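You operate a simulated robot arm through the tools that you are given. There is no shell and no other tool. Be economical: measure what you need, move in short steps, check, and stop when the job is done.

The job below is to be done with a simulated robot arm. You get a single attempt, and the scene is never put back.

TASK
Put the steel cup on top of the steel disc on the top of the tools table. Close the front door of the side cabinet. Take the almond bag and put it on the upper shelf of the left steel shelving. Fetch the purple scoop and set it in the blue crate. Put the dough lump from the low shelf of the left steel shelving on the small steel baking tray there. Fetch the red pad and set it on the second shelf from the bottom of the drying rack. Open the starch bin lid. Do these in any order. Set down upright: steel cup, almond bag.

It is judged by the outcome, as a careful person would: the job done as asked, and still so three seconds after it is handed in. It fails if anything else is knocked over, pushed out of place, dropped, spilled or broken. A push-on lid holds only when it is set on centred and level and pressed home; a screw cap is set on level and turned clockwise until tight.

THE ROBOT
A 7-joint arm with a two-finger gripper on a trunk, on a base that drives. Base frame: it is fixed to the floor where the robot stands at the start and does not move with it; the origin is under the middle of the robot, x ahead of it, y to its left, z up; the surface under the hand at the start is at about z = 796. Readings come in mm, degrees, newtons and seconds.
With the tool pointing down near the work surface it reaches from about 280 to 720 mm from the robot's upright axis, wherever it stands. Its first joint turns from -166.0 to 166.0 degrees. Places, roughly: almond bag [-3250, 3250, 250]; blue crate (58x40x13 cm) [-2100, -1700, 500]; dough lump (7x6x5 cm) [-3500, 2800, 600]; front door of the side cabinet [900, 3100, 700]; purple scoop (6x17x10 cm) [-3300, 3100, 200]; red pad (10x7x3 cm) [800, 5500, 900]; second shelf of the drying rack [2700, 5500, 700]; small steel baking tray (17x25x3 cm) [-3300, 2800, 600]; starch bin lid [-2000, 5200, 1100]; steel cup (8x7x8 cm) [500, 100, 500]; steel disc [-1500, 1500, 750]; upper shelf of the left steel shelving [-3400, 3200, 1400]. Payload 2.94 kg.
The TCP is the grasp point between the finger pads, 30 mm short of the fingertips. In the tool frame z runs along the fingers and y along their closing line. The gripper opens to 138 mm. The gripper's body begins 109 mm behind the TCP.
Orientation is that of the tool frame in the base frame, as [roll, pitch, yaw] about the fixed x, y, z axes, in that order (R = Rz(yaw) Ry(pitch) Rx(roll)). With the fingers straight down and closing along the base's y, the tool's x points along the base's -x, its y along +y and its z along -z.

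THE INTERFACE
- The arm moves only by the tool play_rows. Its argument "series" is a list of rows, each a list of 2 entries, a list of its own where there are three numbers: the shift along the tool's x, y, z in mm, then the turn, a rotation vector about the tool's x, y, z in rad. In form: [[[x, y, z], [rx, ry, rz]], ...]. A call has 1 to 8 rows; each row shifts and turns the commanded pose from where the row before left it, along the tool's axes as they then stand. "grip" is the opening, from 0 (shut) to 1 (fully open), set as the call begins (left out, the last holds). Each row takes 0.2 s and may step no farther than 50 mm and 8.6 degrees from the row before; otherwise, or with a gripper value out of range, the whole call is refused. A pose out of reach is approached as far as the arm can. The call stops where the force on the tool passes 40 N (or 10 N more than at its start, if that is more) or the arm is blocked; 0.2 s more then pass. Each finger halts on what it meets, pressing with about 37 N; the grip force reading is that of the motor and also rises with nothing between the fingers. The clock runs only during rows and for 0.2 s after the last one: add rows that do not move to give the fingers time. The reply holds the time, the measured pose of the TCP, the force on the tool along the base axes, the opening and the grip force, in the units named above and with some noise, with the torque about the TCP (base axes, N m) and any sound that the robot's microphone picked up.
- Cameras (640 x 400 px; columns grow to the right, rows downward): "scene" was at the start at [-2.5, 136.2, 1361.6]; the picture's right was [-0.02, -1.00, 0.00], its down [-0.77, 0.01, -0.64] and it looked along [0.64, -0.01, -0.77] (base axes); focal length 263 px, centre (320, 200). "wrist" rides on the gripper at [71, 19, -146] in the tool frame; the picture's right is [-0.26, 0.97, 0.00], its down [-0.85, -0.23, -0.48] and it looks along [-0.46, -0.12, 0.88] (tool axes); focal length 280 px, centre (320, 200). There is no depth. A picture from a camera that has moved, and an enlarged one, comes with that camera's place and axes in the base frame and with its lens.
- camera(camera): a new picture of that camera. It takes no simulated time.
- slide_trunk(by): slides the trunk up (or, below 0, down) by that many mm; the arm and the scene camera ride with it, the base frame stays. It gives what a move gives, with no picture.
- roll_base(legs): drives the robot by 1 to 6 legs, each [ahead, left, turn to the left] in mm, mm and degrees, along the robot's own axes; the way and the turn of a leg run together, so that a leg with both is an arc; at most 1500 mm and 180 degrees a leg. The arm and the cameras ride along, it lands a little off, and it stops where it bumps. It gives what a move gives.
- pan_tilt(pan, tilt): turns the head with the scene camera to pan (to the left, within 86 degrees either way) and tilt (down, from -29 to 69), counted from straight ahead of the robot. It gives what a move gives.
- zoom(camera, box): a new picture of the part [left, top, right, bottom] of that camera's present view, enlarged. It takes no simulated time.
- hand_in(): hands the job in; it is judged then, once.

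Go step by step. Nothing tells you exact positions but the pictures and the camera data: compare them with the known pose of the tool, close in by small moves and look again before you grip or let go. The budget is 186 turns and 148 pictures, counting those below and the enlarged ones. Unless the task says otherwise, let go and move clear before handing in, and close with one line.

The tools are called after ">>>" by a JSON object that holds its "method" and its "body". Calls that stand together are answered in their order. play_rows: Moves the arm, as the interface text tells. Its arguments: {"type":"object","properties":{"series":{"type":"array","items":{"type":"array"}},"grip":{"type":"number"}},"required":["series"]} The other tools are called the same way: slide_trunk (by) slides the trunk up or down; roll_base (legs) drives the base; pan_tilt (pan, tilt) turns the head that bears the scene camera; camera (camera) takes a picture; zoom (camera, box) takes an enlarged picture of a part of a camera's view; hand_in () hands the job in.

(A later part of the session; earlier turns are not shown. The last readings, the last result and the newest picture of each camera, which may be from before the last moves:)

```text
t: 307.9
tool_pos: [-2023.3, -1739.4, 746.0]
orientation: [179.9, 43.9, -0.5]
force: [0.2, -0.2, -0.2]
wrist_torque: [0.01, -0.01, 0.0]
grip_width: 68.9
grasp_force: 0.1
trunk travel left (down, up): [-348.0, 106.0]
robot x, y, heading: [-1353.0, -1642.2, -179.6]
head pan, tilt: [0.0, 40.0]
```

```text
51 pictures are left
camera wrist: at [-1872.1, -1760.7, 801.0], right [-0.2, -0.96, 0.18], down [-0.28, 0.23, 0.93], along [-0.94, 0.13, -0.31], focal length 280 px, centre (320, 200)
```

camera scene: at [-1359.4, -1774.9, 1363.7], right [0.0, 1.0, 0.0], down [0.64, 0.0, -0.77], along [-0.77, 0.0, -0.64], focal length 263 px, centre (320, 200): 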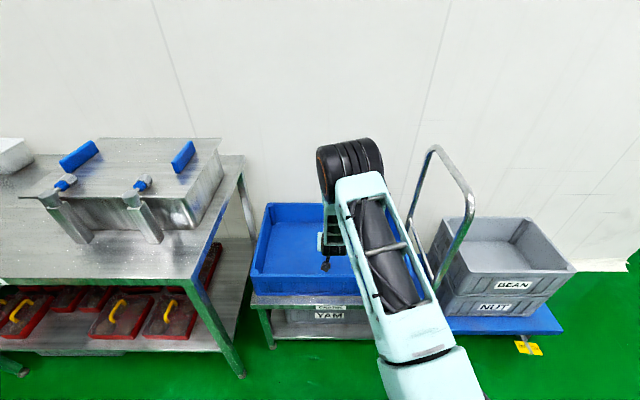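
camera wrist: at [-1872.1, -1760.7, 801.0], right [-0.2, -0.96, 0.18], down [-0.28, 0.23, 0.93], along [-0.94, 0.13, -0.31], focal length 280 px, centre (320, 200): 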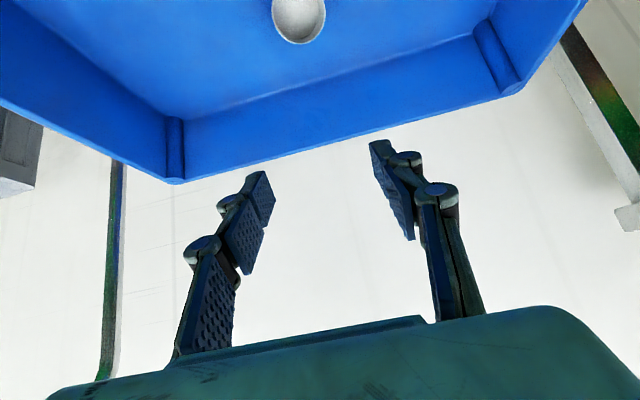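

Scoop is in the crate. Now heading north to the cabinet area: reversing out, turning and driving up the aisle at x≈-250.

>>> {"method": "roll_base", "body": {"legs": [[-1100, 0, 0], [0, 0, -90], [1500, 0, 0], [1500, 0, 0], [700, 0, 0]]}}

>>> {"method": "pan_tilt", "body": {"pan": -20, "tilt": 20}}

>>> {"method": "camera", "body": {"camera": "scene"}}

```text
t: 334.8
tool_pos: [-282.4, 2707.8, 747.0]
orientation: [179.9, 44.0, -91.6]
force: [-0.8, 0.7, -0.2]
wrist_torque: [-0.01, 0.0, -0.02]
grip_width: 69.1
grasp_force: 0.1
trunk travel left (down, up): [-348.0, 106.0]
robot x, y, heading: [-198.3, 2039.6, 89.6]
head pan, tilt: [0.0, 40.0]
```

```text
t: 335.6
tool_pos: [-282.0, 2708.3, 746.3]
orientation: [179.8, 44.0, -91.6]
force: [-0.5, -0.5, 0.0]
wrist_torque: [-0.01, -0.01, 0.0]
grip_width: 69.0
grasp_force: 0.0
trunk travel left (down, up): [-348.0, 106.0]
robot x, y, heading: [-199.4, 2040.1, 89.4]
head pan, tilt: [-20.0, 20.0]
```

```text
50 pictures are left
camera scene: at [-299.6, 2048.3, 1530.0], right [0.94, -0.35, 0.0], down [-0.12, -0.32, -0.94], along [0.33, 0.88, -0.34], focal length 263 px, centre (320, 200)
```

scene: 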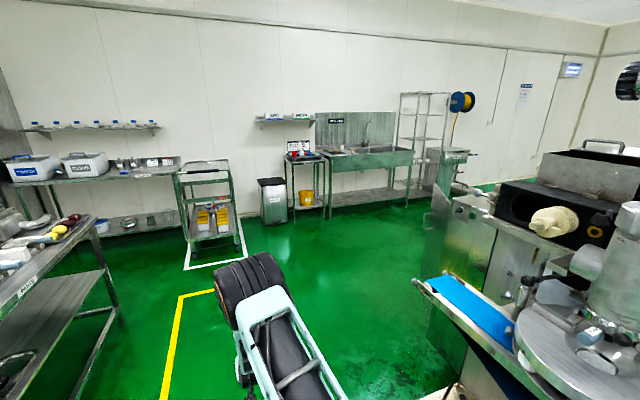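

I see a steel cabinet at the machine with what looks like an open door panel on its near-left side. Zooming.

>>> {"method": "zoom", "body": {"camera": "scene", "box": [390, 120, 570, 320]}}

>>> {"method": "zoom", "body": {"camera": "scene", "box": [0, 100, 200, 240]}}

>>> {"method": "zoom", "body": {"camera": "scene", "box": [250, 80, 480, 220]}}

```text
2.00 times, centred on (480, 220) of scene
camera zoom: at [-299.6, 2048.3, 1530.0], right [0.94, -0.35, 0.0], down [-0.12, -0.32, -0.94], along [0.33, 0.88, -0.34], focal length 525 px, centre (0, 160)
```

zoom: 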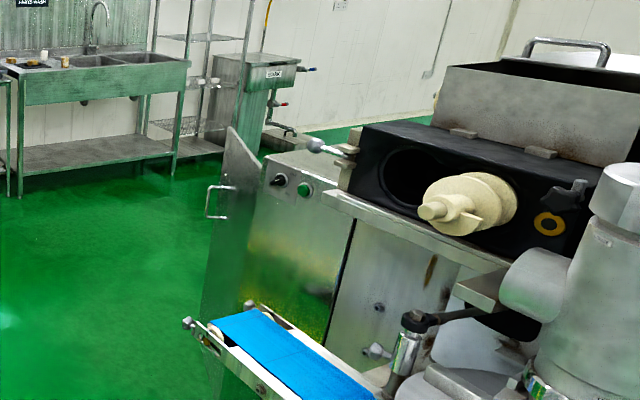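

```text
2.86 times, centred on (100, 170) of scene
camera zoom: at [-299.6, 2048.3, 1530.0], right [0.94, -0.35, 0.0], down [-0.12, -0.32, -0.94], along [0.33, 0.88, -0.34], focal length 750 px, centre (949, 286)
```

zoom: 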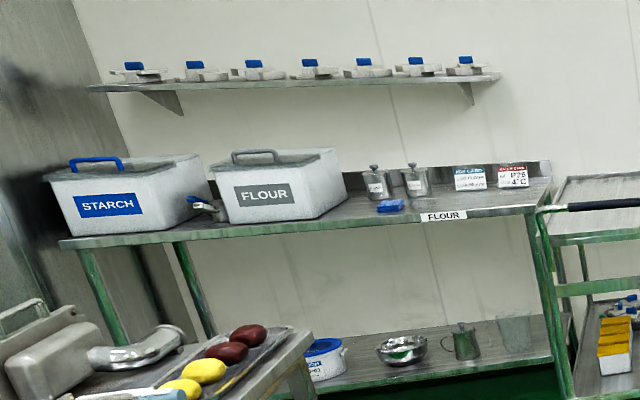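

```text
2.78 times, centred on (365, 150) of scene
camera zoom: at [-299.6, 2048.3, 1530.0], right [0.94, -0.35, 0.0], down [-0.12, -0.32, -0.94], along [0.33, 0.88, -0.34], focal length 731 px, centre (195, 339)
```

zoom: 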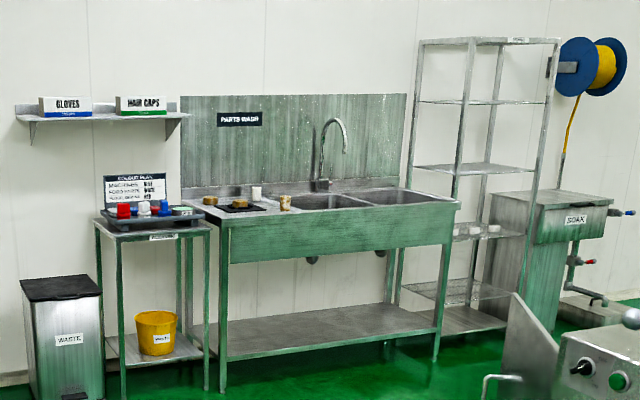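

The cabinet's door is hinged near (870–980, 3070–3170) and stands ~60° open to the north, handle on its outer face. I'll drive round to the north side and look at it.

>>> {"method": "roll_base", "body": {"legs": [[1500, 0, 0], [500, 0, 0], [0, 0, -90]]}}

>>> {"method": "pan_tilt", "body": {"pan": -30, "tilt": 25}}

>>> {"method": "camera", "body": {"camera": "scene"}}

```text
t: 345.3
tool_pos: [-257.0, 4652.7, 738.9]
orientation: [-179.9, 42.9, -92.1]
force: [1.0, -0.3, -1.4]
wrist_torque: [0.08, 0.01, 0.0]
grip_width: 69.6
grasp_force: 0.1
trunk travel left (down, up): [-348.0, 106.0]
robot x, y, heading: [-181.4, 3990.3, 89.0]
head pan, tilt: [-20.0, 20.0]
stopped in leg 2: the force on the tool passed its limit at 88 N (the readings are from after the stop); the commanded pose is now the measured one
```

```text
t: 346.1
tool_pos: [-257.6, 4651.6, 740.2]
orientation: [-179.9, 42.9, -92.0]
force: [1.7, -0.6, -0.3]
wrist_torque: [0.12, 0.05, 0.01]
grip_width: 69.4
grasp_force: 0.5
trunk travel left (down, up): [-348.0, 106.0]
robot x, y, heading: [-178.9, 3992.6, 88.9]
head pan, tilt: [-30.0, 25.0]
```

```text
46 pictures are left
camera scene: at [-267.8, 3994.4, 1522.0], right [0.86, -0.52, 0.0], down [-0.22, -0.36, -0.91], along [0.47, 0.78, -0.42], focal length 263 px, centre (320, 200)
```

scene: 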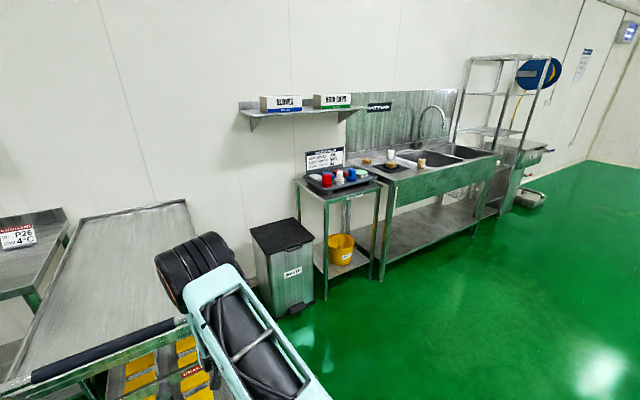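

The hand bumped the wheeled cart. I'll back off at once and check whether it moved relative to its floor marking.

>>> {"method": "roll_base", "body": {"legs": [[-350, 0, 0]]}}

>>> {"method": "pan_tilt", "body": {"pan": 10, "tilt": 30}}

>>> {"method": "camera", "body": {"camera": "scene"}}

```text
t: 348.3
tool_pos: [-265.7, 4299.5, 740.5]
orientation: [-179.9, 42.9, -92.1]
force: [-0.7, -0.2, 0.4]
wrist_torque: [0.02, 0.01, -0.01]
grip_width: 69.2
grasp_force: 0.1
trunk travel left (down, up): [-348.0, 106.0]
robot x, y, heading: [-187.1, 3639.6, 88.8]
head pan, tilt: [-30.0, 25.0]
```

```text
t: 349.4
tool_pos: [-266.1, 4299.8, 739.5]
orientation: [-179.9, 43.0, -92.0]
force: [-0.4, -0.5, -0.3]
wrist_torque: [0.05, -0.03, 0.0]
grip_width: 68.8
grasp_force: 0.1
trunk travel left (down, up): [-348.0, 106.0]
robot x, y, heading: [-183.6, 3637.8, 88.9]
head pan, tilt: [10.0, 30.0]
```

```text
45 pictures are left
camera scene: at [-335.9, 3651.6, 1514.0], right [0.99, 0.16, 0.0], down [0.08, -0.49, -0.87], along [-0.13, 0.86, -0.5], focal length 263 px, centre (320, 200)
```

scene: 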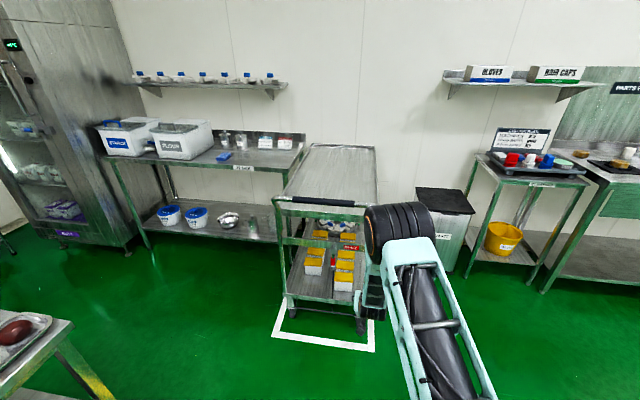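

The cart still sits squarely in its marking (wheels parallel to the line), so no visible harm. Now turning to face the cabinet door.

>>> {"method": "roll_base", "body": {"legs": [[0, 0, -89]]}}

>>> {"method": "pan_tilt", "body": {"pan": -10, "tilt": 30}}

>>> {"method": "camera", "body": {"camera": "scene"}}

```text
t: 353.6
tool_pos: [476.4, 3721.4, 740.0]
orientation: [-179.9, 42.8, 178.6]
force: [0.0, 0.1, 0.1]
wrist_torque: [-0.01, 0.01, -0.03]
grip_width: 69.1
grasp_force: 0.0
trunk travel left (down, up): [-348.0, 106.0]
robot x, y, heading: [-184.9, 3634.0, -0.6]
head pan, tilt: [10.0, 30.0]
```

```text
t: 354.4
tool_pos: [476.8, 3721.5, 740.3]
orientation: [-179.8, 42.9, 178.4]
force: [0.0, 0.0, 0.4]
wrist_torque: [-0.03, 0.0, 0.03]
grip_width: 69.0
grasp_force: 0.1
trunk travel left (down, up): [-348.0, 106.0]
robot x, y, heading: [-188.6, 3636.2, -0.8]
head pan, tilt: [-10.0, 30.0]
```

```text
44 pictures are left
camera scene: at [-175.2, 3759.1, 1514.0], right [-0.18, -0.98, 0.0], down [-0.49, 0.09, -0.87], along [0.85, -0.16, -0.5], focal length 263 px, centre (320, 200)
```

scene: 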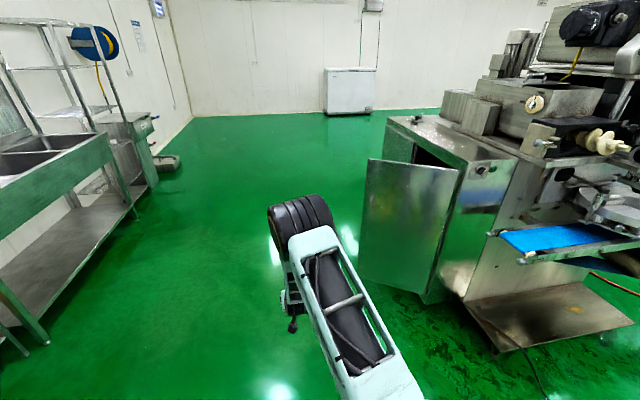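

Door: hinge ≈ (757, 2958), outer edge ≈ (960, 3311), top z 1056, about 60° open; it must be pushed from its north-west face. I'll drive to the north, turn to face -y, and close the gripper to push.

>>> {"method": "roll_base", "body": {"legs": [[650, 0, 0], [300, 720, 0], [0, 0, -89]]}}

>>> {"method": "slide_trunk", "body": {"by": -90}}

>>> {"method": "play_rows", "body": {"series": [[[0, 0, 0], [0, 0, 0]], [[0, 0, 0], [0, 0, 0]], [[0, 0, 0], [0, 0, 0]]], "grip": 0}}

>>> {"method": "pan_tilt", "body": {"pan": 0, "tilt": 30}}

>>> {"method": "camera", "body": {"camera": "scene"}}

```text
t: 368.1
tool_pos: [880.7, 3680.2, 739.7]
orientation: [-179.9, 43.0, 89.9]
force: [0.6, 0.3, -0.2]
wrist_torque: [0.01, 0.0, 0.01]
grip_width: 69.0
grasp_force: 0.0
trunk travel left (down, up): [-348.0, 106.0]
robot x, y, heading: [779.4, 4339.4, -89.2]
head pan, tilt: [-10.0, 30.0]
```

```text
t: 369.4
tool_pos: [880.0, 3680.6, 649.9]
orientation: [-179.9, 42.8, 89.9]
force: [0.6, -0.7, -0.2]
wrist_torque: [0.01, -0.01, 0.0]
grip_width: 69.2
grasp_force: 0.0
trunk travel left (down, up): [-258.0, 196.0]
robot x, y, heading: [775.9, 4340.4, -89.2]
head pan, tilt: [-10.0, 30.0]
```

```text
t: 370.2
tool_pos: [880.4, 3680.5, 650.5]
orientation: [-179.9, 42.9, 89.8]
force: [-0.5, 0.6, -0.8]
wrist_torque: [0.02, 0.01, 0.02]
grip_width: 0.1
grasp_force: 27.7
trunk travel left (down, up): [-258.0, 196.0]
robot x, y, heading: [778.1, 4340.8, -89.2]
head pan, tilt: [-10.0, 30.0]
```

```text
t: 370.9
tool_pos: [879.5, 3679.6, 649.9]
orientation: [-179.9, 43.0, 89.9]
force: [-0.3, -0.1, 0.9]
wrist_torque: [0.02, -0.01, 0.03]
grip_width: 0.0
grasp_force: 27.8
trunk travel left (down, up): [-258.0, 196.0]
robot x, y, heading: [777.0, 4341.9, -89.2]
head pan, tilt: [0.0, 30.0]
```

```text
43 pictures are left
camera scene: at [914.8, 4333.8, 1424.0], right [-1.0, -0.01, 0.0], down [-0.01, 0.5, -0.87], along [0.01, -0.87, -0.5], focal length 263 px, centre (320, 200)
```

scene: 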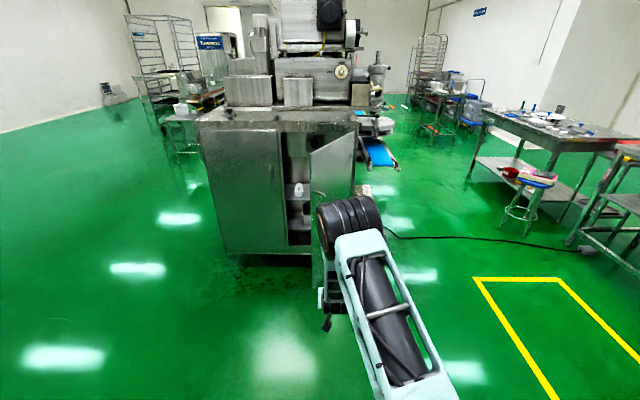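

Clear view: the right-hand door stands open; the left one is closed. I'll advance to its outer face and then push with a diagonal move.

>>> {"method": "roll_base", "body": {"legs": [[415, 0, 0]]}}

>>> {"method": "roll_base", "body": {"legs": [[100, 75, 0], [100, 60, 0], [80, 45, 0]]}}

>>> {"method": "camera", "body": {"camera": "scene"}}

```text
t: 373.5
tool_pos: [883.8, 3262.5, 650.1]
orientation: [-179.9, 42.9, 89.7]
force: [-0.5, -0.1, 0.3]
wrist_torque: [0.0, 0.0, 0.02]
grip_width: 0.0
grasp_force: 27.8
trunk travel left (down, up): [-258.0, 196.0]
robot x, y, heading: [784.0, 3921.2, -89.0]
head pan, tilt: [0.0, 30.0]
```

```text
t: 376.5
tool_pos: [1064.9, 2992.1, 643.3]
orientation: [-179.6, 41.6, 89.7]
force: [-0.8, 0.6, 0.1]
wrist_torque: [0.03, 0.0, -0.01]
grip_width: 0.0
grasp_force: 28.5
trunk travel left (down, up): [-258.0, 196.0]
robot x, y, heading: [973.0, 3639.8, -89.5]
head pan, tilt: [0.0, 30.0]
stopped in leg 3: the force on the tool passed its limit at 50 N (the readings are from after the stop); the commanded pose is now the measured one
```

```text
42 pictures are left
camera scene: at [1104.3, 3636.1, 1424.0], right [-1.0, -0.01, 0.0], down [-0.01, 0.5, -0.87], along [0.01, -0.87, -0.5], focal length 263 px, centre (320, 200)
```

scene: 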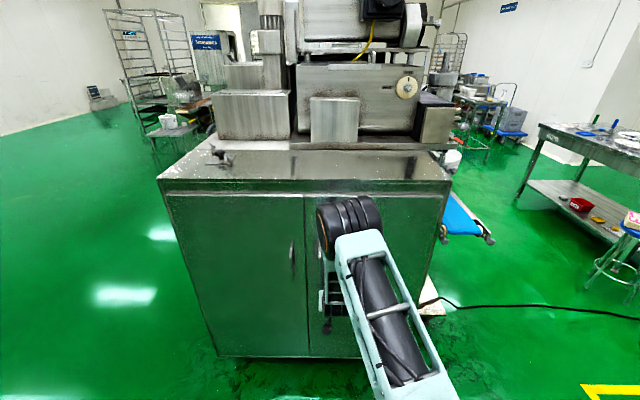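

The door looks shut; the push stopped on the frame. Zooming on the seam to check.

>>> {"method": "zoom", "body": {"camera": "scene", "box": [270, 170, 470, 310]}}

>>> {"method": "camera", "body": {"camera": "wrist"}}

```text
2.86 times, centred on (370, 240) of scene
camera zoom: at [1104.3, 3636.1, 1424.0], right [-1.0, -0.01, 0.0], down [-0.01, 0.5, -0.87], along [0.01, -0.87, -0.5], focal length 750 px, centre (177, 86)
```

zoom: 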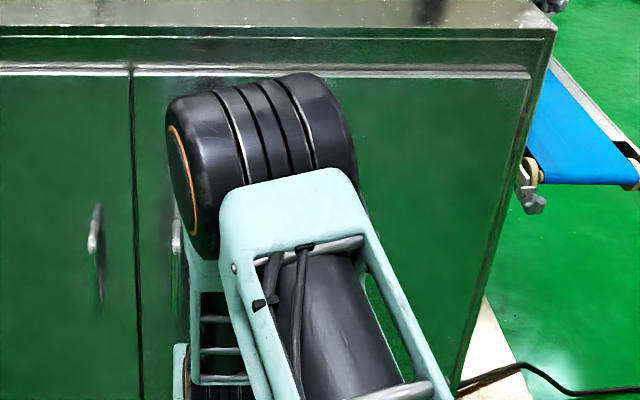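

```text
40 pictures are left
camera wrist: at [1086.4, 3140.1, 704.0], right [0.96, -0.2, 0.17], down [-0.23, -0.32, 0.92], along [-0.13, -0.93, -0.35], focal length 280 px, centre (320, 200)
```

wrist: 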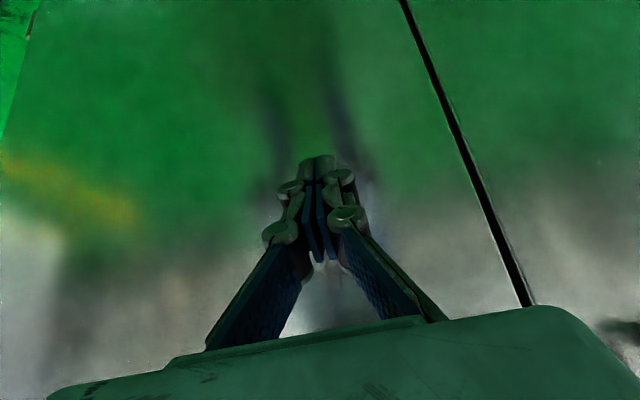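

Door is flush and shut. Backing off and turning north to look at the red pad's table.

>>> {"method": "roll_base", "body": {"legs": [[-500, 0, 0], [0, 0, 179.5]]}}

>>> {"method": "slide_trunk", "body": {"by": 190}}

>>> {"method": "pan_tilt", "body": {"pan": 10, "tilt": 25}}

>>> {"method": "camera", "body": {"camera": "scene"}}

```text
t: 386.8
tool_pos: [874.6, 4799.1, 644.0]
orientation: [-179.6, 41.6, -90.9]
force: [0.9, 0.2, -0.7]
wrist_torque: [-0.01, -0.01, 0.02]
grip_width: 0.3
grasp_force: 29.1
trunk travel left (down, up): [-258.0, 196.0]
robot x, y, heading: [961.4, 4147.3, 89.9]
head pan, tilt: [0.0, 30.0]
```

```text
t: 388.9
tool_pos: [874.0, 4798.4, 832.4]
orientation: [-179.6, 41.6, -90.9]
force: [-0.2, -1.8, 0.3]
wrist_torque: [-0.01, 0.0, 0.0]
grip_width: 0.0
grasp_force: 28.2
trunk travel left (down, up): [-448.0, 6.0]
robot x, y, heading: [965.1, 4148.0, 90.4]
head pan, tilt: [0.0, 30.0]
```

```text
t: 389.6
tool_pos: [874.4, 4798.8, 833.8]
orientation: [-179.6, 41.6, -90.9]
force: [-0.3, 0.0, 0.2]
wrist_torque: [0.02, 0.03, -0.01]
grip_width: 0.1
grasp_force: 28.3
trunk travel left (down, up): [-448.0, 6.0]
robot x, y, heading: [966.4, 4146.8, 89.9]
head pan, tilt: [10.0, 25.0]
```

```text
39 pictures are left
camera scene: at [813.7, 4159.7, 1622.0], right [0.98, 0.17, 0.0], down [0.07, -0.42, -0.91], along [-0.16, 0.89, -0.42], focal length 263 px, centre (320, 200)
```

scene: 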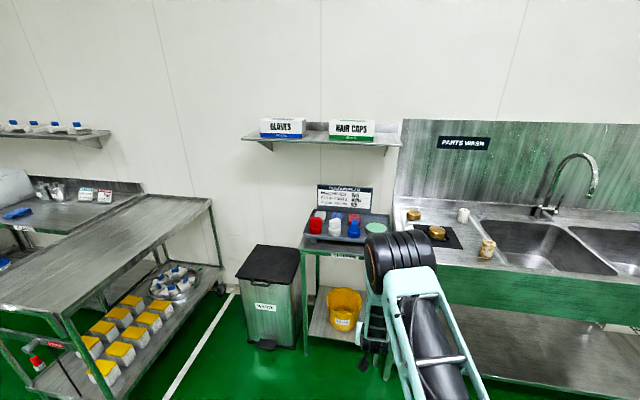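

>>> {"method": "zoom", "body": {"camera": "scene", "box": [285, 170, 405, 260]}}

```text
4.44 times, centred on (345, 215) of scene
camera zoom: at [813.7, 4159.7, 1622.0], right [0.98, 0.17, 0.0], down [0.07, -0.42, -0.91], along [-0.16, 0.89, -0.42], focal length 1167 px, centre (209, 133)
```

zoom: 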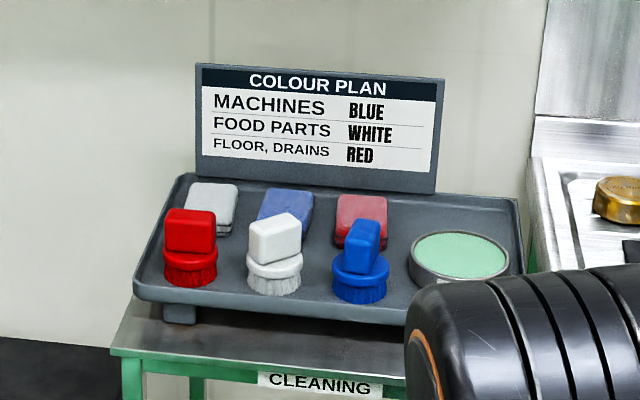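

The red pad lies flat in the tray's back row, behind the blue brush, near (773, 5435, 920). I'll steepen the tool to 60°, raise it and come in above to check with the wrist camera.

>>> {"method": "play_rows", "body": {"series": [[[0, 0, 0], [0, 0.1, 0]], [[0, 0, 0], [0, 0.1, 0]], [[-22.5, 0, -39], [0, 0, 0]], [[-22.5, 0, -39], [0, 0, 0]], [[-22.5, 0, -39], [0, 0, 0]], [[-22.5, 0, -39], [0, 0, 0]], [[-22.5, 0, -39], [0, 0, 0]], [[-22.5, 0, -39], [0, 0, 0]]], "grip": 0.72}}

>>> {"method": "roll_base", "body": {"legs": [[0, 100, 0], [450, 0, 0]]}}

>>> {"method": "camera", "body": {"camera": "wrist"}}

>>> {"method": "camera", "body": {"camera": "scene"}}

```text
t: 391.4
tool_pos: [873.0, 4796.1, 1105.3]
orientation: [-179.7, 30.1, -91.0]
force: [-0.2, -0.1, 0.4]
wrist_torque: [0.0, -0.01, -0.03]
grip_width: 99.1
grasp_force: 0.1
trunk travel left (down, up): [-448.0, 6.0]
robot x, y, heading: [963.0, 4146.8, 90.1]
head pan, tilt: [10.0, 25.0]
```

```text
t: 395.2
tool_pos: [770.2, 5249.4, 1103.9]
orientation: [-179.8, 30.0, -90.9]
force: [0.7, 0.8, -0.1]
wrist_torque: [-0.01, -0.01, -0.04]
grip_width: 99.8
grasp_force: 0.1
trunk travel left (down, up): [-448.0, 6.0]
robot x, y, heading: [867.6, 4596.1, 90.1]
head pan, tilt: [10.0, 25.0]
```

```text
37 pictures are left
camera wrist: at [748.9, 5113.5, 1193.9], right [-0.96, 0.25, 0.13], down [0.24, 0.49, 0.84], along [0.14, 0.84, -0.53], focal length 280 px, centre (320, 200)
```

wrist: 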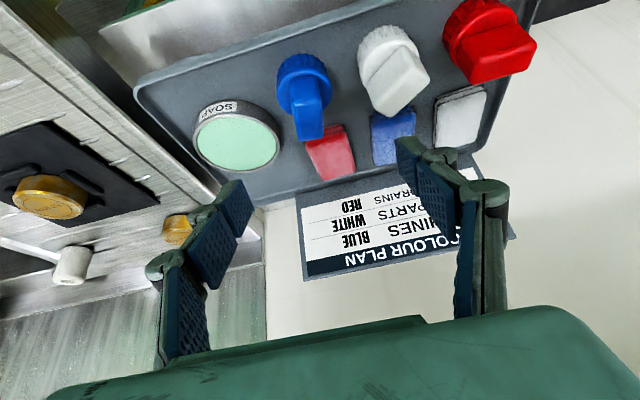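

```text
36 pictures are left
camera scene: at [713.3, 4610.6, 1622.0], right [0.98, 0.18, 0.0], down [0.07, -0.42, -0.91], along [-0.16, 0.89, -0.42], focal length 263 px, centre (320, 200)
```

scene: 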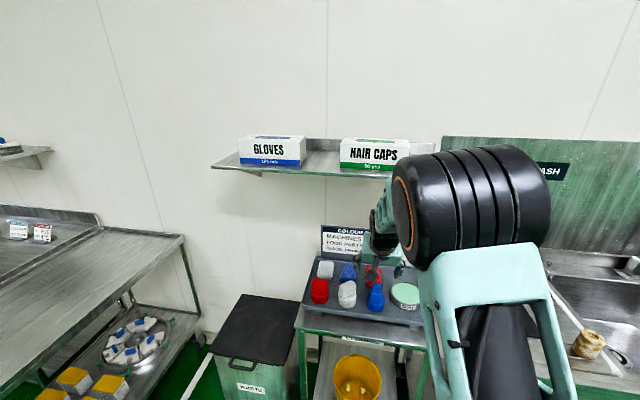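

Pad centre ≈ (776, 5422, 925). Driving the hand over it and descending partway with the trunk.

>>> {"method": "roll_base", "body": {"legs": [[163, -5, 0]]}}

>>> {"method": "slide_trunk", "body": {"by": -95}}

>>> {"method": "camera", "body": {"camera": "wrist"}}

```text
t: 396.7
tool_pos: [774.5, 5411.3, 1104.6]
orientation: [-179.7, 30.1, -91.0]
force: [0.1, 1.1, 0.0]
wrist_torque: [-0.01, -0.02, 0.01]
grip_width: 99.5
grasp_force: 0.1
trunk travel left (down, up): [-448.0, 6.0]
robot x, y, heading: [867.2, 4761.2, 90.5]
head pan, tilt: [10.0, 25.0]
```

```text
t: 397.9
tool_pos: [775.0, 5410.4, 1010.1]
orientation: [-179.8, 30.1, -90.9]
force: [0.3, 0.0, 0.2]
wrist_torque: [-0.02, 0.01, 0.0]
grip_width: 99.3
grasp_force: 0.1
trunk travel left (down, up): [-353.0, 101.0]
robot x, y, heading: [871.1, 4758.4, 90.3]
head pan, tilt: [10.0, 25.0]
```

```text
35 pictures are left
camera wrist: at [752.9, 5275.4, 1099.2], right [-0.96, 0.24, 0.13], down [0.24, 0.49, 0.84], along [0.14, 0.84, -0.53], focal length 280 px, centre (320, 200)
```

wrist: 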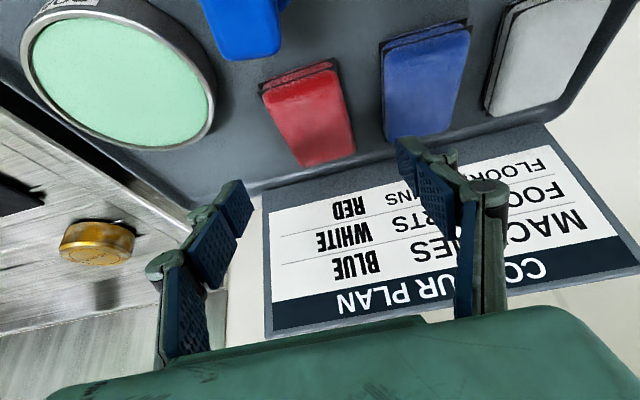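

Pad is ~53 mm wide, centred under the fingertips; a 26 mm gap to the blue pad. Narrowing to 69 mm and descending to z≈957.

>>> {"method": "play_rows", "body": {"series": [[[0, 0, 0], [0, 0, 0]], [[0, 0, 0], [0, 0, 0]]], "grip": 0.5}}

>>> {"method": "slide_trunk", "body": {"by": -50}}

>>> {"method": "camera", "body": {"camera": "wrist"}}

```text
t: 398.6
tool_pos: [775.2, 5411.5, 1009.7]
orientation: [-179.7, 30.2, -90.9]
force: [0.4, 0.2, -0.4]
wrist_torque: [-0.04, 0.02, 0.04]
grip_width: 68.9
grasp_force: 0.0
trunk travel left (down, up): [-353.0, 101.0]
robot x, y, heading: [867.1, 4755.2, 90.2]
head pan, tilt: [10.0, 25.0]
```

```text
t: 399.5
tool_pos: [775.2, 5409.4, 959.1]
orientation: [-179.7, 30.1, -91.0]
force: [0.4, -0.3, 1.0]
wrist_torque: [0.01, 0.02, 0.0]
grip_width: 68.9
grasp_force: 0.0
trunk travel left (down, up): [-303.0, 151.0]
robot x, y, heading: [869.4, 4757.6, 90.3]
head pan, tilt: [10.0, 25.0]
```

```text
34 pictures are left
camera wrist: at [752.9, 5275.4, 1049.2], right [-0.96, 0.24, 0.13], down [0.24, 0.49, 0.84], along [0.14, 0.84, -0.53], focal length 280 px, centre (320, 200)
```

wrist: 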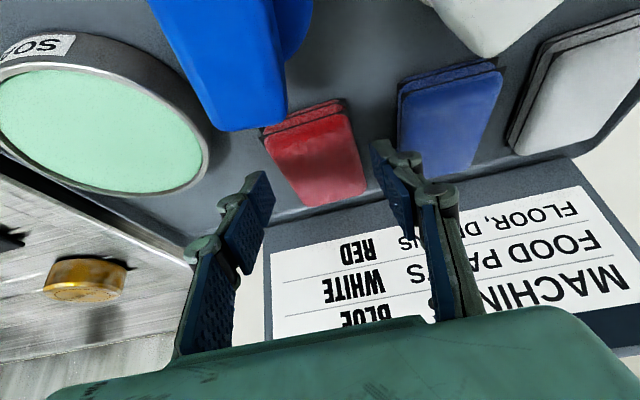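

Fingertips straddle the pad. Lowering 6 mm more and closing.

>>> {"method": "slide_trunk", "body": {"by": -6}}

>>> {"method": "play_rows", "body": {"series": [[[0, 0, 0], [0, 0, 0]], [[0, 0, 0], [0, 0, 0]], [[0, 0, 0], [0, 0, 0]]], "grip": 0.1}}

>>> {"method": "slide_trunk", "body": {"by": 100}}

>>> {"method": "camera", "body": {"camera": "wrist"}}

```text
t: 400.0
tool_pos: [774.5, 5411.0, 955.1]
orientation: [-179.7, 30.0, -90.9]
force: [0.9, -0.4, 0.5]
wrist_torque: [0.01, 0.0, 0.02]
grip_width: 69.1
grasp_force: 0.1
trunk travel left (down, up): [-297.0, 157.0]
robot x, y, heading: [869.1, 4756.7, 90.1]
head pan, tilt: [10.0, 25.0]
```

```text
t: 400.8
tool_pos: [775.6, 5410.2, 954.0]
orientation: [-179.8, 30.2, -90.9]
force: [-0.9, 0.3, 0.1]
wrist_torque: [0.02, -0.02, 0.01]
grip_width: 13.9
grasp_force: 0.1
trunk travel left (down, up): [-297.0, 157.0]
robot x, y, heading: [871.1, 4760.9, 90.2]
head pan, tilt: [10.0, 25.0]
```

```text
t: 402.1
tool_pos: [773.9, 5410.4, 1053.9]
orientation: [-179.7, 30.2, -90.9]
force: [0.3, 0.0, 0.3]
wrist_torque: [0.03, 0.03, 0.01]
grip_width: 13.9
grasp_force: 0.1
trunk travel left (down, up): [-397.0, 57.0]
robot x, y, heading: [867.8, 4761.4, 90.3]
head pan, tilt: [10.0, 25.0]
```

```text
33 pictures are left
camera wrist: at [752.8, 5275.5, 1143.0], right [-0.96, 0.24, 0.13], down [0.24, 0.49, 0.84], along [0.14, 0.84, -0.53], focal length 280 px, centre (320, 200)
```

wrist: 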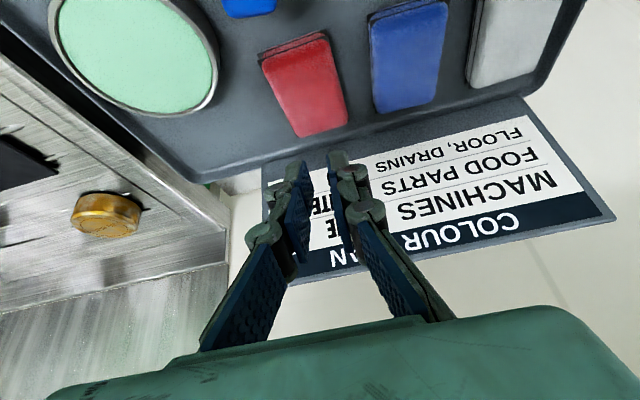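

The fingers closed above the pad without touching it; re-triangulated from the vertical motion, its top is at z≈885 and centre ≈ (780, 5460). Correcting and descending again.

>>> {"method": "roll_base", "body": {"legs": [[35, -5, 0]]}}

>>> {"method": "play_rows", "body": {"series": [[[0, 0, 0], [0, 0, 0]], [[0, 0, 0], [0, 0, 0]], [[0, 0, 0], [0, 0, 0]]], "grip": 0.63}}

>>> {"method": "slide_trunk", "body": {"by": -125}}

>>> {"method": "camera", "body": {"camera": "wrist"}}

```text
t: 403.0
tool_pos: [780.6, 5445.5, 1053.1]
orientation: [-179.7, 30.1, -90.8]
force: [-0.2, -0.8, -0.1]
wrist_torque: [-0.02, 0.0, -0.01]
grip_width: 14.2
grasp_force: 0.0
trunk travel left (down, up): [-397.0, 57.0]
robot x, y, heading: [869.5, 4796.5, 90.2]
head pan, tilt: [10.0, 25.0]
```

```text
t: 403.8
tool_pos: [780.9, 5445.0, 1054.4]
orientation: [-179.7, 30.0, -90.8]
force: [0.2, 0.7, 0.1]
wrist_torque: [0.02, -0.03, -0.04]
grip_width: 87.4
grasp_force: 0.2
trunk travel left (down, up): [-397.0, 57.0]
robot x, y, heading: [872.7, 4795.3, 90.4]
head pan, tilt: [10.0, 25.0]
```

```text
t: 405.4
tool_pos: [781.7, 5445.2, 929.3]
orientation: [-179.7, 30.2, -90.8]
force: [0.2, 0.0, 0.5]
wrist_torque: [-0.01, -0.01, 0.03]
grip_width: 87.0
grasp_force: 0.0
trunk travel left (down, up): [-272.0, 182.0]
robot x, y, heading: [873.8, 4791.9, 90.3]
head pan, tilt: [10.0, 25.0]
```

```text
32 pictures are left
camera wrist: at [758.0, 5310.1, 1018.2], right [-0.96, 0.24, 0.13], down [0.24, 0.49, 0.84], along [0.14, 0.84, -0.53], focal length 280 px, centre (320, 200)
```

wrist: 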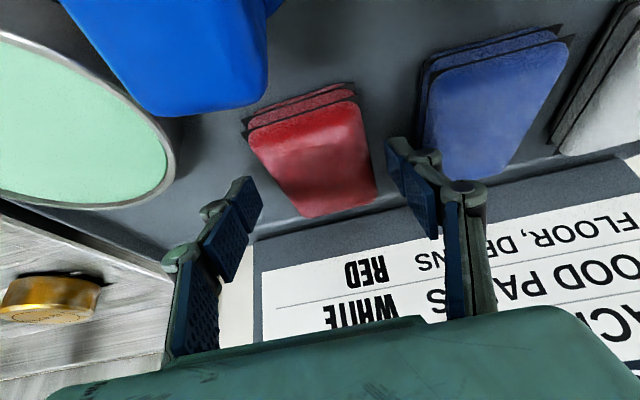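

Aligned; the blue brush is close under the wrist camera but clear by ~20 mm. Descending 31 mm and closing.

>>> {"method": "slide_trunk", "body": {"by": -31}}

>>> {"method": "play_rows", "body": {"series": [[[0, 0, 0], [0, 0, 0]], [[0, 0, 0], [0, 0, 0]], [[0, 0, 0], [0, 0, 0]]], "grip": 0.1}}

```text
t: 406.1
tool_pos: [781.8, 5449.7, 913.1]
orientation: [179.8, 32.1, -91.1]
force: [3.5, -4.9, 24.9]
wrist_torque: [-0.23, -0.25, 0.07]
grip_width: 63.5
grasp_force: 23.8
trunk travel left (down, up): [-241.0, 213.0]
robot x, y, heading: [871.7, 4796.8, 90.2]
head pan, tilt: [10.0, 25.0]
stopped: the force on the tool passed its limit at 46 N (the readings are from after the stop); the commanded pose is now the measured one
```

```text
t: 406.9
tool_pos: [780.9, 5451.0, 913.1]
orientation: [179.9, 32.0, -91.1]
force: [5.5, 1.6, 35.8]
wrist_torque: [0.3, -0.58, 0.11]
grip_width: 63.0
grasp_force: 36.9
trunk travel left (down, up): [-241.0, 213.0]
robot x, y, heading: [871.2, 4795.0, 90.4]
head pan, tilt: [10.0, 25.0]
```

Fingertips met the tray and the gripper has closed on something 63 mm wide, matching the pad. Lifting and looking.

>>> {"method": "slide_trunk", "body": {"by": 100}}

>>> {"method": "camera", "body": {"camera": "wrist"}}

```text
t: 408.2
tool_pos: [780.0, 5449.2, 1005.6]
orientation: [-180.0, 31.1, -90.9]
force: [0.2, 0.2, -0.8]
wrist_torque: [-0.01, 0.02, 0.06]
grip_width: 62.8
grasp_force: 37.3
trunk travel left (down, up): [-341.0, 113.0]
robot x, y, heading: [874.2, 4795.2, 90.2]
head pan, tilt: [10.0, 25.0]
```

```text
31 pictures are left
camera wrist: at [758.0, 5313.0, 1092.8], right [-0.96, 0.24, 0.13], down [0.24, 0.48, 0.85], along [0.14, 0.84, -0.52], focal length 280 px, centre (320, 200)
```

wrist: 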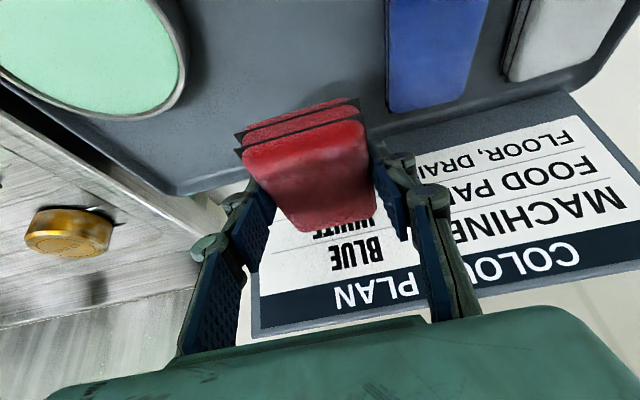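

The red pad is held. Backing away, checking the tray, and moving right toward the drying rack.

>>> {"method": "roll_base", "body": {"legs": [[-500, 0, 0]]}}

>>> {"method": "zoom", "body": {"camera": "scene", "box": [250, 150, 410, 270]}}

>>> {"method": "roll_base", "body": {"legs": [[0, -1500, 0], [0, -250, 0]]}}

>>> {"method": "pan_tilt", "body": {"pan": 0, "tilt": 30}}

>>> {"method": "camera", "body": {"camera": "scene"}}

```text
t: 411.1
tool_pos: [780.3, 4958.0, 1006.0]
orientation: [-180.0, 31.1, -90.7]
force: [-0.3, -0.1, 0.0]
wrist_torque: [-0.03, -0.01, -0.01]
grip_width: 62.6
grasp_force: 36.6
trunk travel left (down, up): [-341.0, 113.0]
robot x, y, heading: [875.1, 4301.4, 90.5]
head pan, tilt: [10.0, 25.0]
```

```text
3.33 times, centred on (330, 210) of scene
camera zoom: at [725.0, 4314.8, 1515.0], right [0.98, 0.18, 0.0], down [0.08, -0.42, -0.91], along [-0.16, 0.89, -0.42], focal length 875 px, centre (287, 167)
```

zoom: 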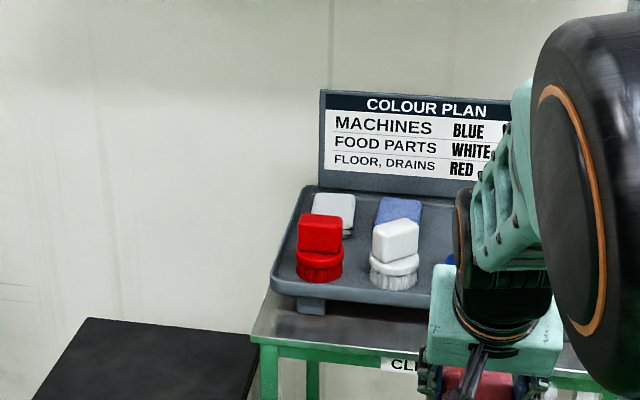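

```text
t: 426.9
tool_pos: [2540.3, 4968.6, 1006.2]
orientation: [-179.8, 31.1, -91.1]
force: [0.3, 0.1, -0.1]
wrist_torque: [-0.01, 0.0, -0.02]
grip_width: 62.5
grasp_force: 37.1
trunk travel left (down, up): [-341.0, 113.0]
robot x, y, heading: [2634.2, 4315.2, 89.9]
head pan, tilt: [10.0, 25.0]
```

```text
t: 427.6
tool_pos: [2540.2, 4968.0, 1005.3]
orientation: [-179.9, 31.1, -91.1]
force: [0.5, -0.1, -0.5]
wrist_torque: [0.01, 0.01, 0.04]
grip_width: 63.0
grasp_force: 36.5
trunk travel left (down, up): [-341.0, 113.0]
robot x, y, heading: [2628.6, 4311.0, 90.0]
head pan, tilt: [0.0, 30.0]
```

```text
29 pictures are left
camera scene: at [2496.9, 4325.2, 1507.0], right [1.0, 0.0, 0.0], down [0.0, -0.5, -0.87], along [0.0, 0.87, -0.5], focal length 263 px, centre (320, 200)
```

scene: 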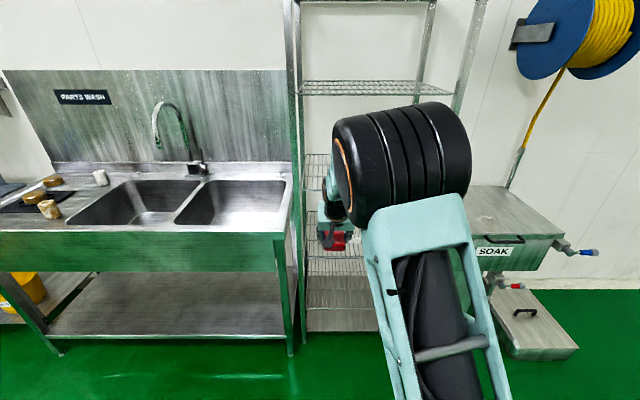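

The rack stands at x≈2400–2930, front y≈5200. Zooming for the shelf heights and what already stands there.

>>> {"method": "zoom", "body": {"camera": "scene", "box": [280, 140, 500, 350]}}

>>> {"method": "camera", "body": {"camera": "wrist"}}

```text
1.90 times, centred on (390, 245) of scene
camera zoom: at [2496.9, 4325.2, 1507.0], right [1.0, 0.0, 0.0], down [0.0, -0.5, -0.87], along [0.0, 0.87, -0.5], focal length 500 px, centre (187, 114)
```

zoom: 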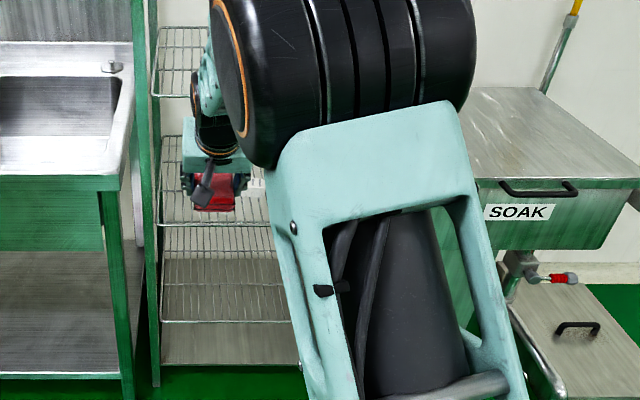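

```text
27 pictures are left
camera wrist: at [2517.7, 4831.4, 1092.9], right [-0.96, 0.24, 0.13], down [0.24, 0.48, 0.85], along [0.14, 0.84, -0.52], focal length 280 px, centre (320, 200)
```

wrist: 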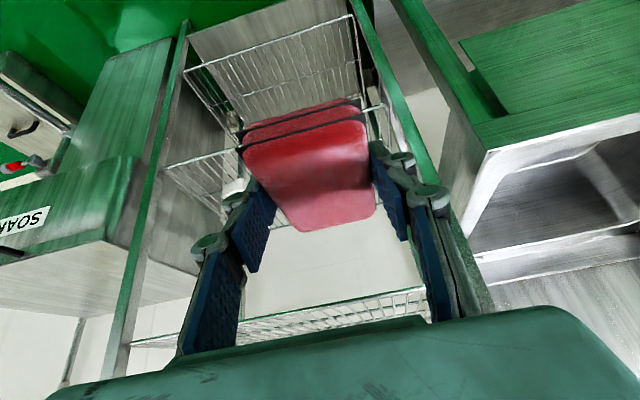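

Wire shelves are at z≈297, 659, 1014…; the second from the bottom is ≈659, with white items near x≈2817. I'll lower the trunk and stretch the arm so that the elbow stays outside.

>>> {"method": "slide_trunk", "body": {"by": -335}}

>>> {"method": "play_rows", "body": {"series": [[[-25, 0, -41], [0, 0, 0]], [[-15, 0, -26], [0, 0, 0]], [[-40.3, -8, 24.2], [0, 0, 0]], [[-40.3, -8, 24.2], [0, 0, 0]], [[-40.3, -8, 24.2], [0, 0, 0]], [[-38, -8, 23], [0, 0, 0]]]}}

>>> {"method": "camera", "body": {"camera": "scene"}}

>>> {"method": "camera", "body": {"camera": "wrist"}}

```text
t: 430.9
tool_pos: [2539.4, 4968.1, 671.5]
orientation: [-179.9, 31.2, -91.1]
force: [0.6, -0.3, -0.6]
wrist_torque: [0.01, -0.02, 0.04]
grip_width: 63.0
grasp_force: 36.8
trunk travel left (down, up): [-6.0, 448.0]
robot x, y, heading: [2633.8, 4310.4, 89.8]
head pan, tilt: [0.0, 30.0]
```

```text
t: 432.3
tool_pos: [2577.6, 5152.7, 747.1]
orientation: [-179.9, 31.0, -91.1]
force: [0.0, 0.3, 1.1]
wrist_torque: [-0.06, 0.01, 0.0]
grip_width: 63.0
grasp_force: 37.3
trunk travel left (down, up): [-6.0, 448.0]
robot x, y, heading: [2634.3, 4312.9, 90.0]
head pan, tilt: [0.0, 30.0]
```

```text
26 pictures are left
camera scene: at [2497.0, 4325.0, 1172.0], right [1.0, 0.0, 0.0], down [0.0, -0.5, -0.87], along [0.0, 0.87, -0.5], focal length 263 px, centre (320, 200)
```

scene: 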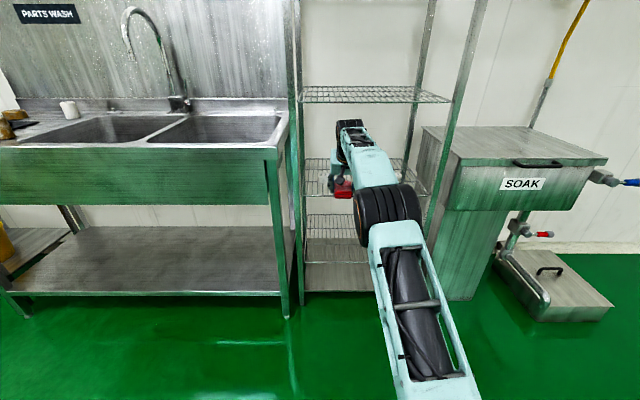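

```text
25 pictures are left
camera wrist: at [2555.4, 5016.9, 834.5], right [-0.96, 0.24, 0.13], down [0.24, 0.48, 0.85], along [0.14, 0.84, -0.52], focal length 280 px, centre (320, 200)
```

wrist: 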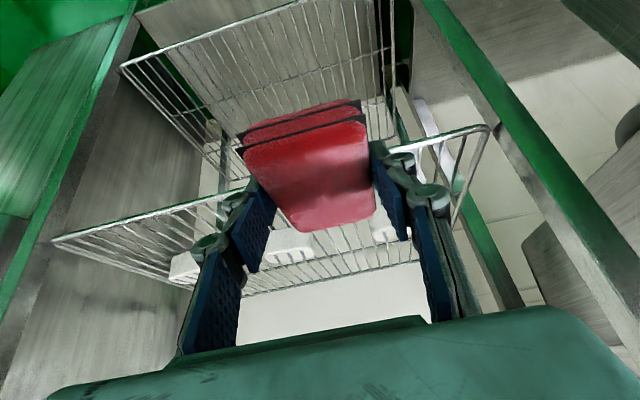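

Good pose. The three white items stand further back (y≈5440+), leaving room at the front. Lowering slightly and driving in.

>>> {"method": "play_rows", "body": {"series": [[[11, -10, 19], [0, 0, 0]]]}}

>>> {"method": "roll_base", "body": {"legs": [[165, 0, 0]]}}

>>> {"method": "camera", "body": {"camera": "wrist"}}

>>> {"method": "camera", "body": {"camera": "scene"}}

```text
t: 432.7
tool_pos: [2586.7, 5153.2, 726.2]
orientation: [-179.9, 31.1, -91.1]
force: [0.3, 0.2, -0.7]
wrist_torque: [-0.04, -0.04, 0.03]
grip_width: 62.6
grasp_force: 37.3
trunk travel left (down, up): [-6.0, 448.0]
robot x, y, heading: [2633.7, 4307.8, 89.6]
head pan, tilt: [0.0, 30.0]
```

```text
t: 434.1
tool_pos: [2588.8, 5315.7, 726.0]
orientation: [-179.9, 31.1, -91.3]
force: [0.0, 0.8, -1.9]
wrist_torque: [0.0, -0.02, 0.0]
grip_width: 62.9
grasp_force: 37.1
trunk travel left (down, up): [-6.0, 448.0]
robot x, y, heading: [2630.1, 4474.5, 89.8]
head pan, tilt: [0.0, 30.0]
```

```text
24 pictures are left
camera wrist: at [2566.2, 5179.9, 814.0], right [-0.96, 0.25, 0.13], down [0.24, 0.48, 0.85], along [0.14, 0.84, -0.52], focal length 280 px, centre (320, 200)
```

wrist: 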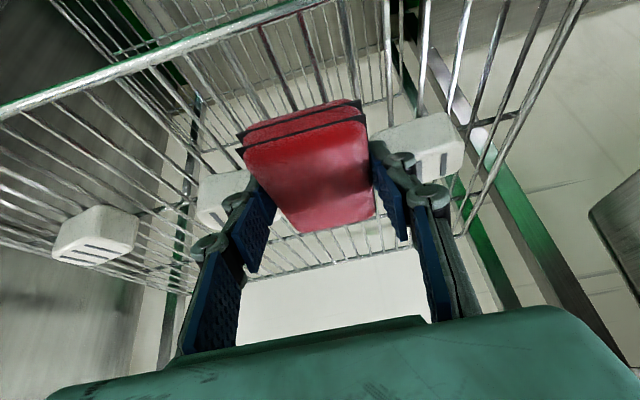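

```text
23 pictures are left
camera scene: at [2497.2, 4488.6, 1172.0], right [1.0, 0.0, 0.0], down [0.0, -0.5, -0.87], along [0.0, 0.87, -0.5], focal length 263 px, centre (320, 200)
```

scene: 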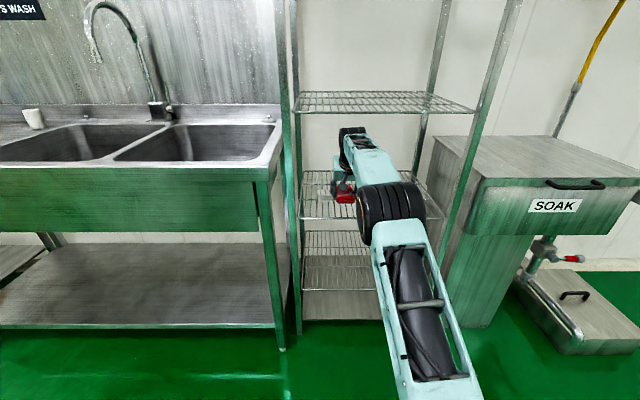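

White items at x≈2515 and 2681 (front ≈5340) flank the spot. I'll shift 8 mm right and 15 mm back so the pad sits between/just ahead of them, then lower.

>>> {"method": "play_rows", "body": {"series": [[[13.7, -8, -8.2], [0, 0, 0]], [[9.3, 0, 15.4], [0, 0, 0]], [[7.2, 0, 12], [0, 0, 0]], [[0, 0, 0], [0, 0, 0]]]}}

>>> {"method": "camera", "body": {"camera": "wrist"}}

```text
t: 435.1
tool_pos: [2596.9, 5301.6, 694.7]
orientation: [-180.0, 31.1, -91.4]
force: [0.3, 0.2, -0.1]
wrist_torque: [0.0, 0.02, 0.02]
grip_width: 62.9
grasp_force: 36.8
trunk travel left (down, up): [-6.0, 448.0]
robot x, y, heading: [2630.5, 4475.2, 89.8]
head pan, tilt: [0.0, 30.0]
```

```text
22 pictures are left
camera wrist: at [2573.9, 5165.1, 782.1], right [-0.96, 0.25, 0.13], down [0.24, 0.48, 0.85], along [0.15, 0.84, -0.52], focal length 280 px, centre (320, 200)
```

wrist: 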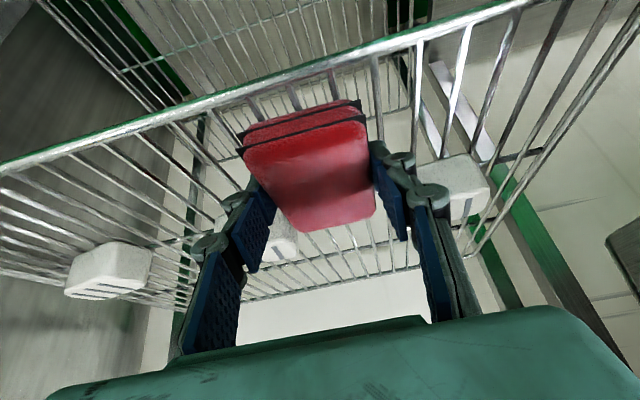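

Pad bottom is ~15–18 mm above the wire. Lowering gently.

>>> {"method": "play_rows", "body": {"series": [[[3.1, 0, 5.1], [0, 0, 0]], [[2.1, 0, 3.4], [0, 0, 0]], [[0, 0, 0], [0, 0, 0]]]}}

>>> {"method": "play_rows", "body": {"series": [[[2.1, 0, 3.4], [0, 0, 0]], [[1.5, 0, 2.6], [0, 0, 0]], [[0, 0, 0], [0, 0, 0]]]}}

```text
t: 435.9
tool_pos: [2596.5, 5301.3, 690.8]
orientation: [180.0, 31.8, -91.3]
force: [-0.6, 0.6, 17.2]
wrist_torque: [0.39, 0.01, 0.08]
grip_width: 62.7
grasp_force: 36.5
trunk travel left (down, up): [-6.0, 448.0]
robot x, y, heading: [2627.3, 4470.0, 89.9]
head pan, tilt: [0.0, 30.0]
```

```text
t: 436.7
tool_pos: [2597.4, 5302.0, 690.2]
orientation: [-179.9, 32.2, -91.2]
force: [-0.4, -3.9, 36.6]
wrist_torque: [-0.3, -0.1, -0.04]
grip_width: 63.0
grasp_force: 37.5
trunk travel left (down, up): [-6.0, 448.0]
robot x, y, heading: [2627.6, 4475.7, 90.1]
head pan, tilt: [0.0, 30.0]
```

Contact with the shelf. Easing off a little, releasing and lifting clear.

>>> {"method": "play_rows", "body": {"series": [[[-2.6, 0, -4.3], [0, 0, 0]], [[0, 0, 0], [0, 0, 0]]]}}

>>> {"method": "play_rows", "body": {"series": [[[0, 0, 0], [0, 0, 0]], [[0, 0, 0], [0, 0, 0]], [[-13, 0, -21.5], [0, 0, 0]], [[-13, 0, -21.5], [0, 0, 0]]], "grip": 0.58}}

>>> {"method": "camera", "body": {"camera": "wrist"}}

```text
t: 437.3
tool_pos: [2596.2, 5301.9, 691.9]
orientation: [180.0, 31.9, -91.3]
force: [-0.7, 9.1, 24.4]
wrist_torque: [0.41, 0.08, 0.04]
grip_width: 62.8
grasp_force: 37.4
trunk travel left (down, up): [-6.0, 448.0]
robot x, y, heading: [2629.1, 4476.8, 89.8]
head pan, tilt: [0.0, 30.0]
```

```text
t: 438.3
tool_pos: [2596.0, 5300.7, 732.0]
orientation: [-179.9, 30.9, -91.3]
force: [0.9, 0.2, 0.0]
wrist_torque: [0.01, -0.01, 0.03]
grip_width: 80.2
grasp_force: 0.1
trunk travel left (down, up): [-6.0, 448.0]
robot x, y, heading: [2628.2, 4472.0, 89.9]
head pan, tilt: [0.0, 30.0]
```

```text
21 pictures are left
camera wrist: at [2574.3, 5164.1, 819.7], right [-0.96, 0.25, 0.13], down [0.24, 0.48, 0.84], along [0.14, 0.84, -0.52], focal length 280 px, centre (320, 200)
```

wrist: 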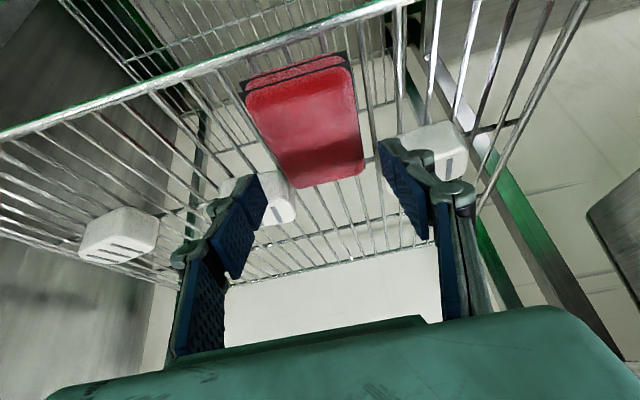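

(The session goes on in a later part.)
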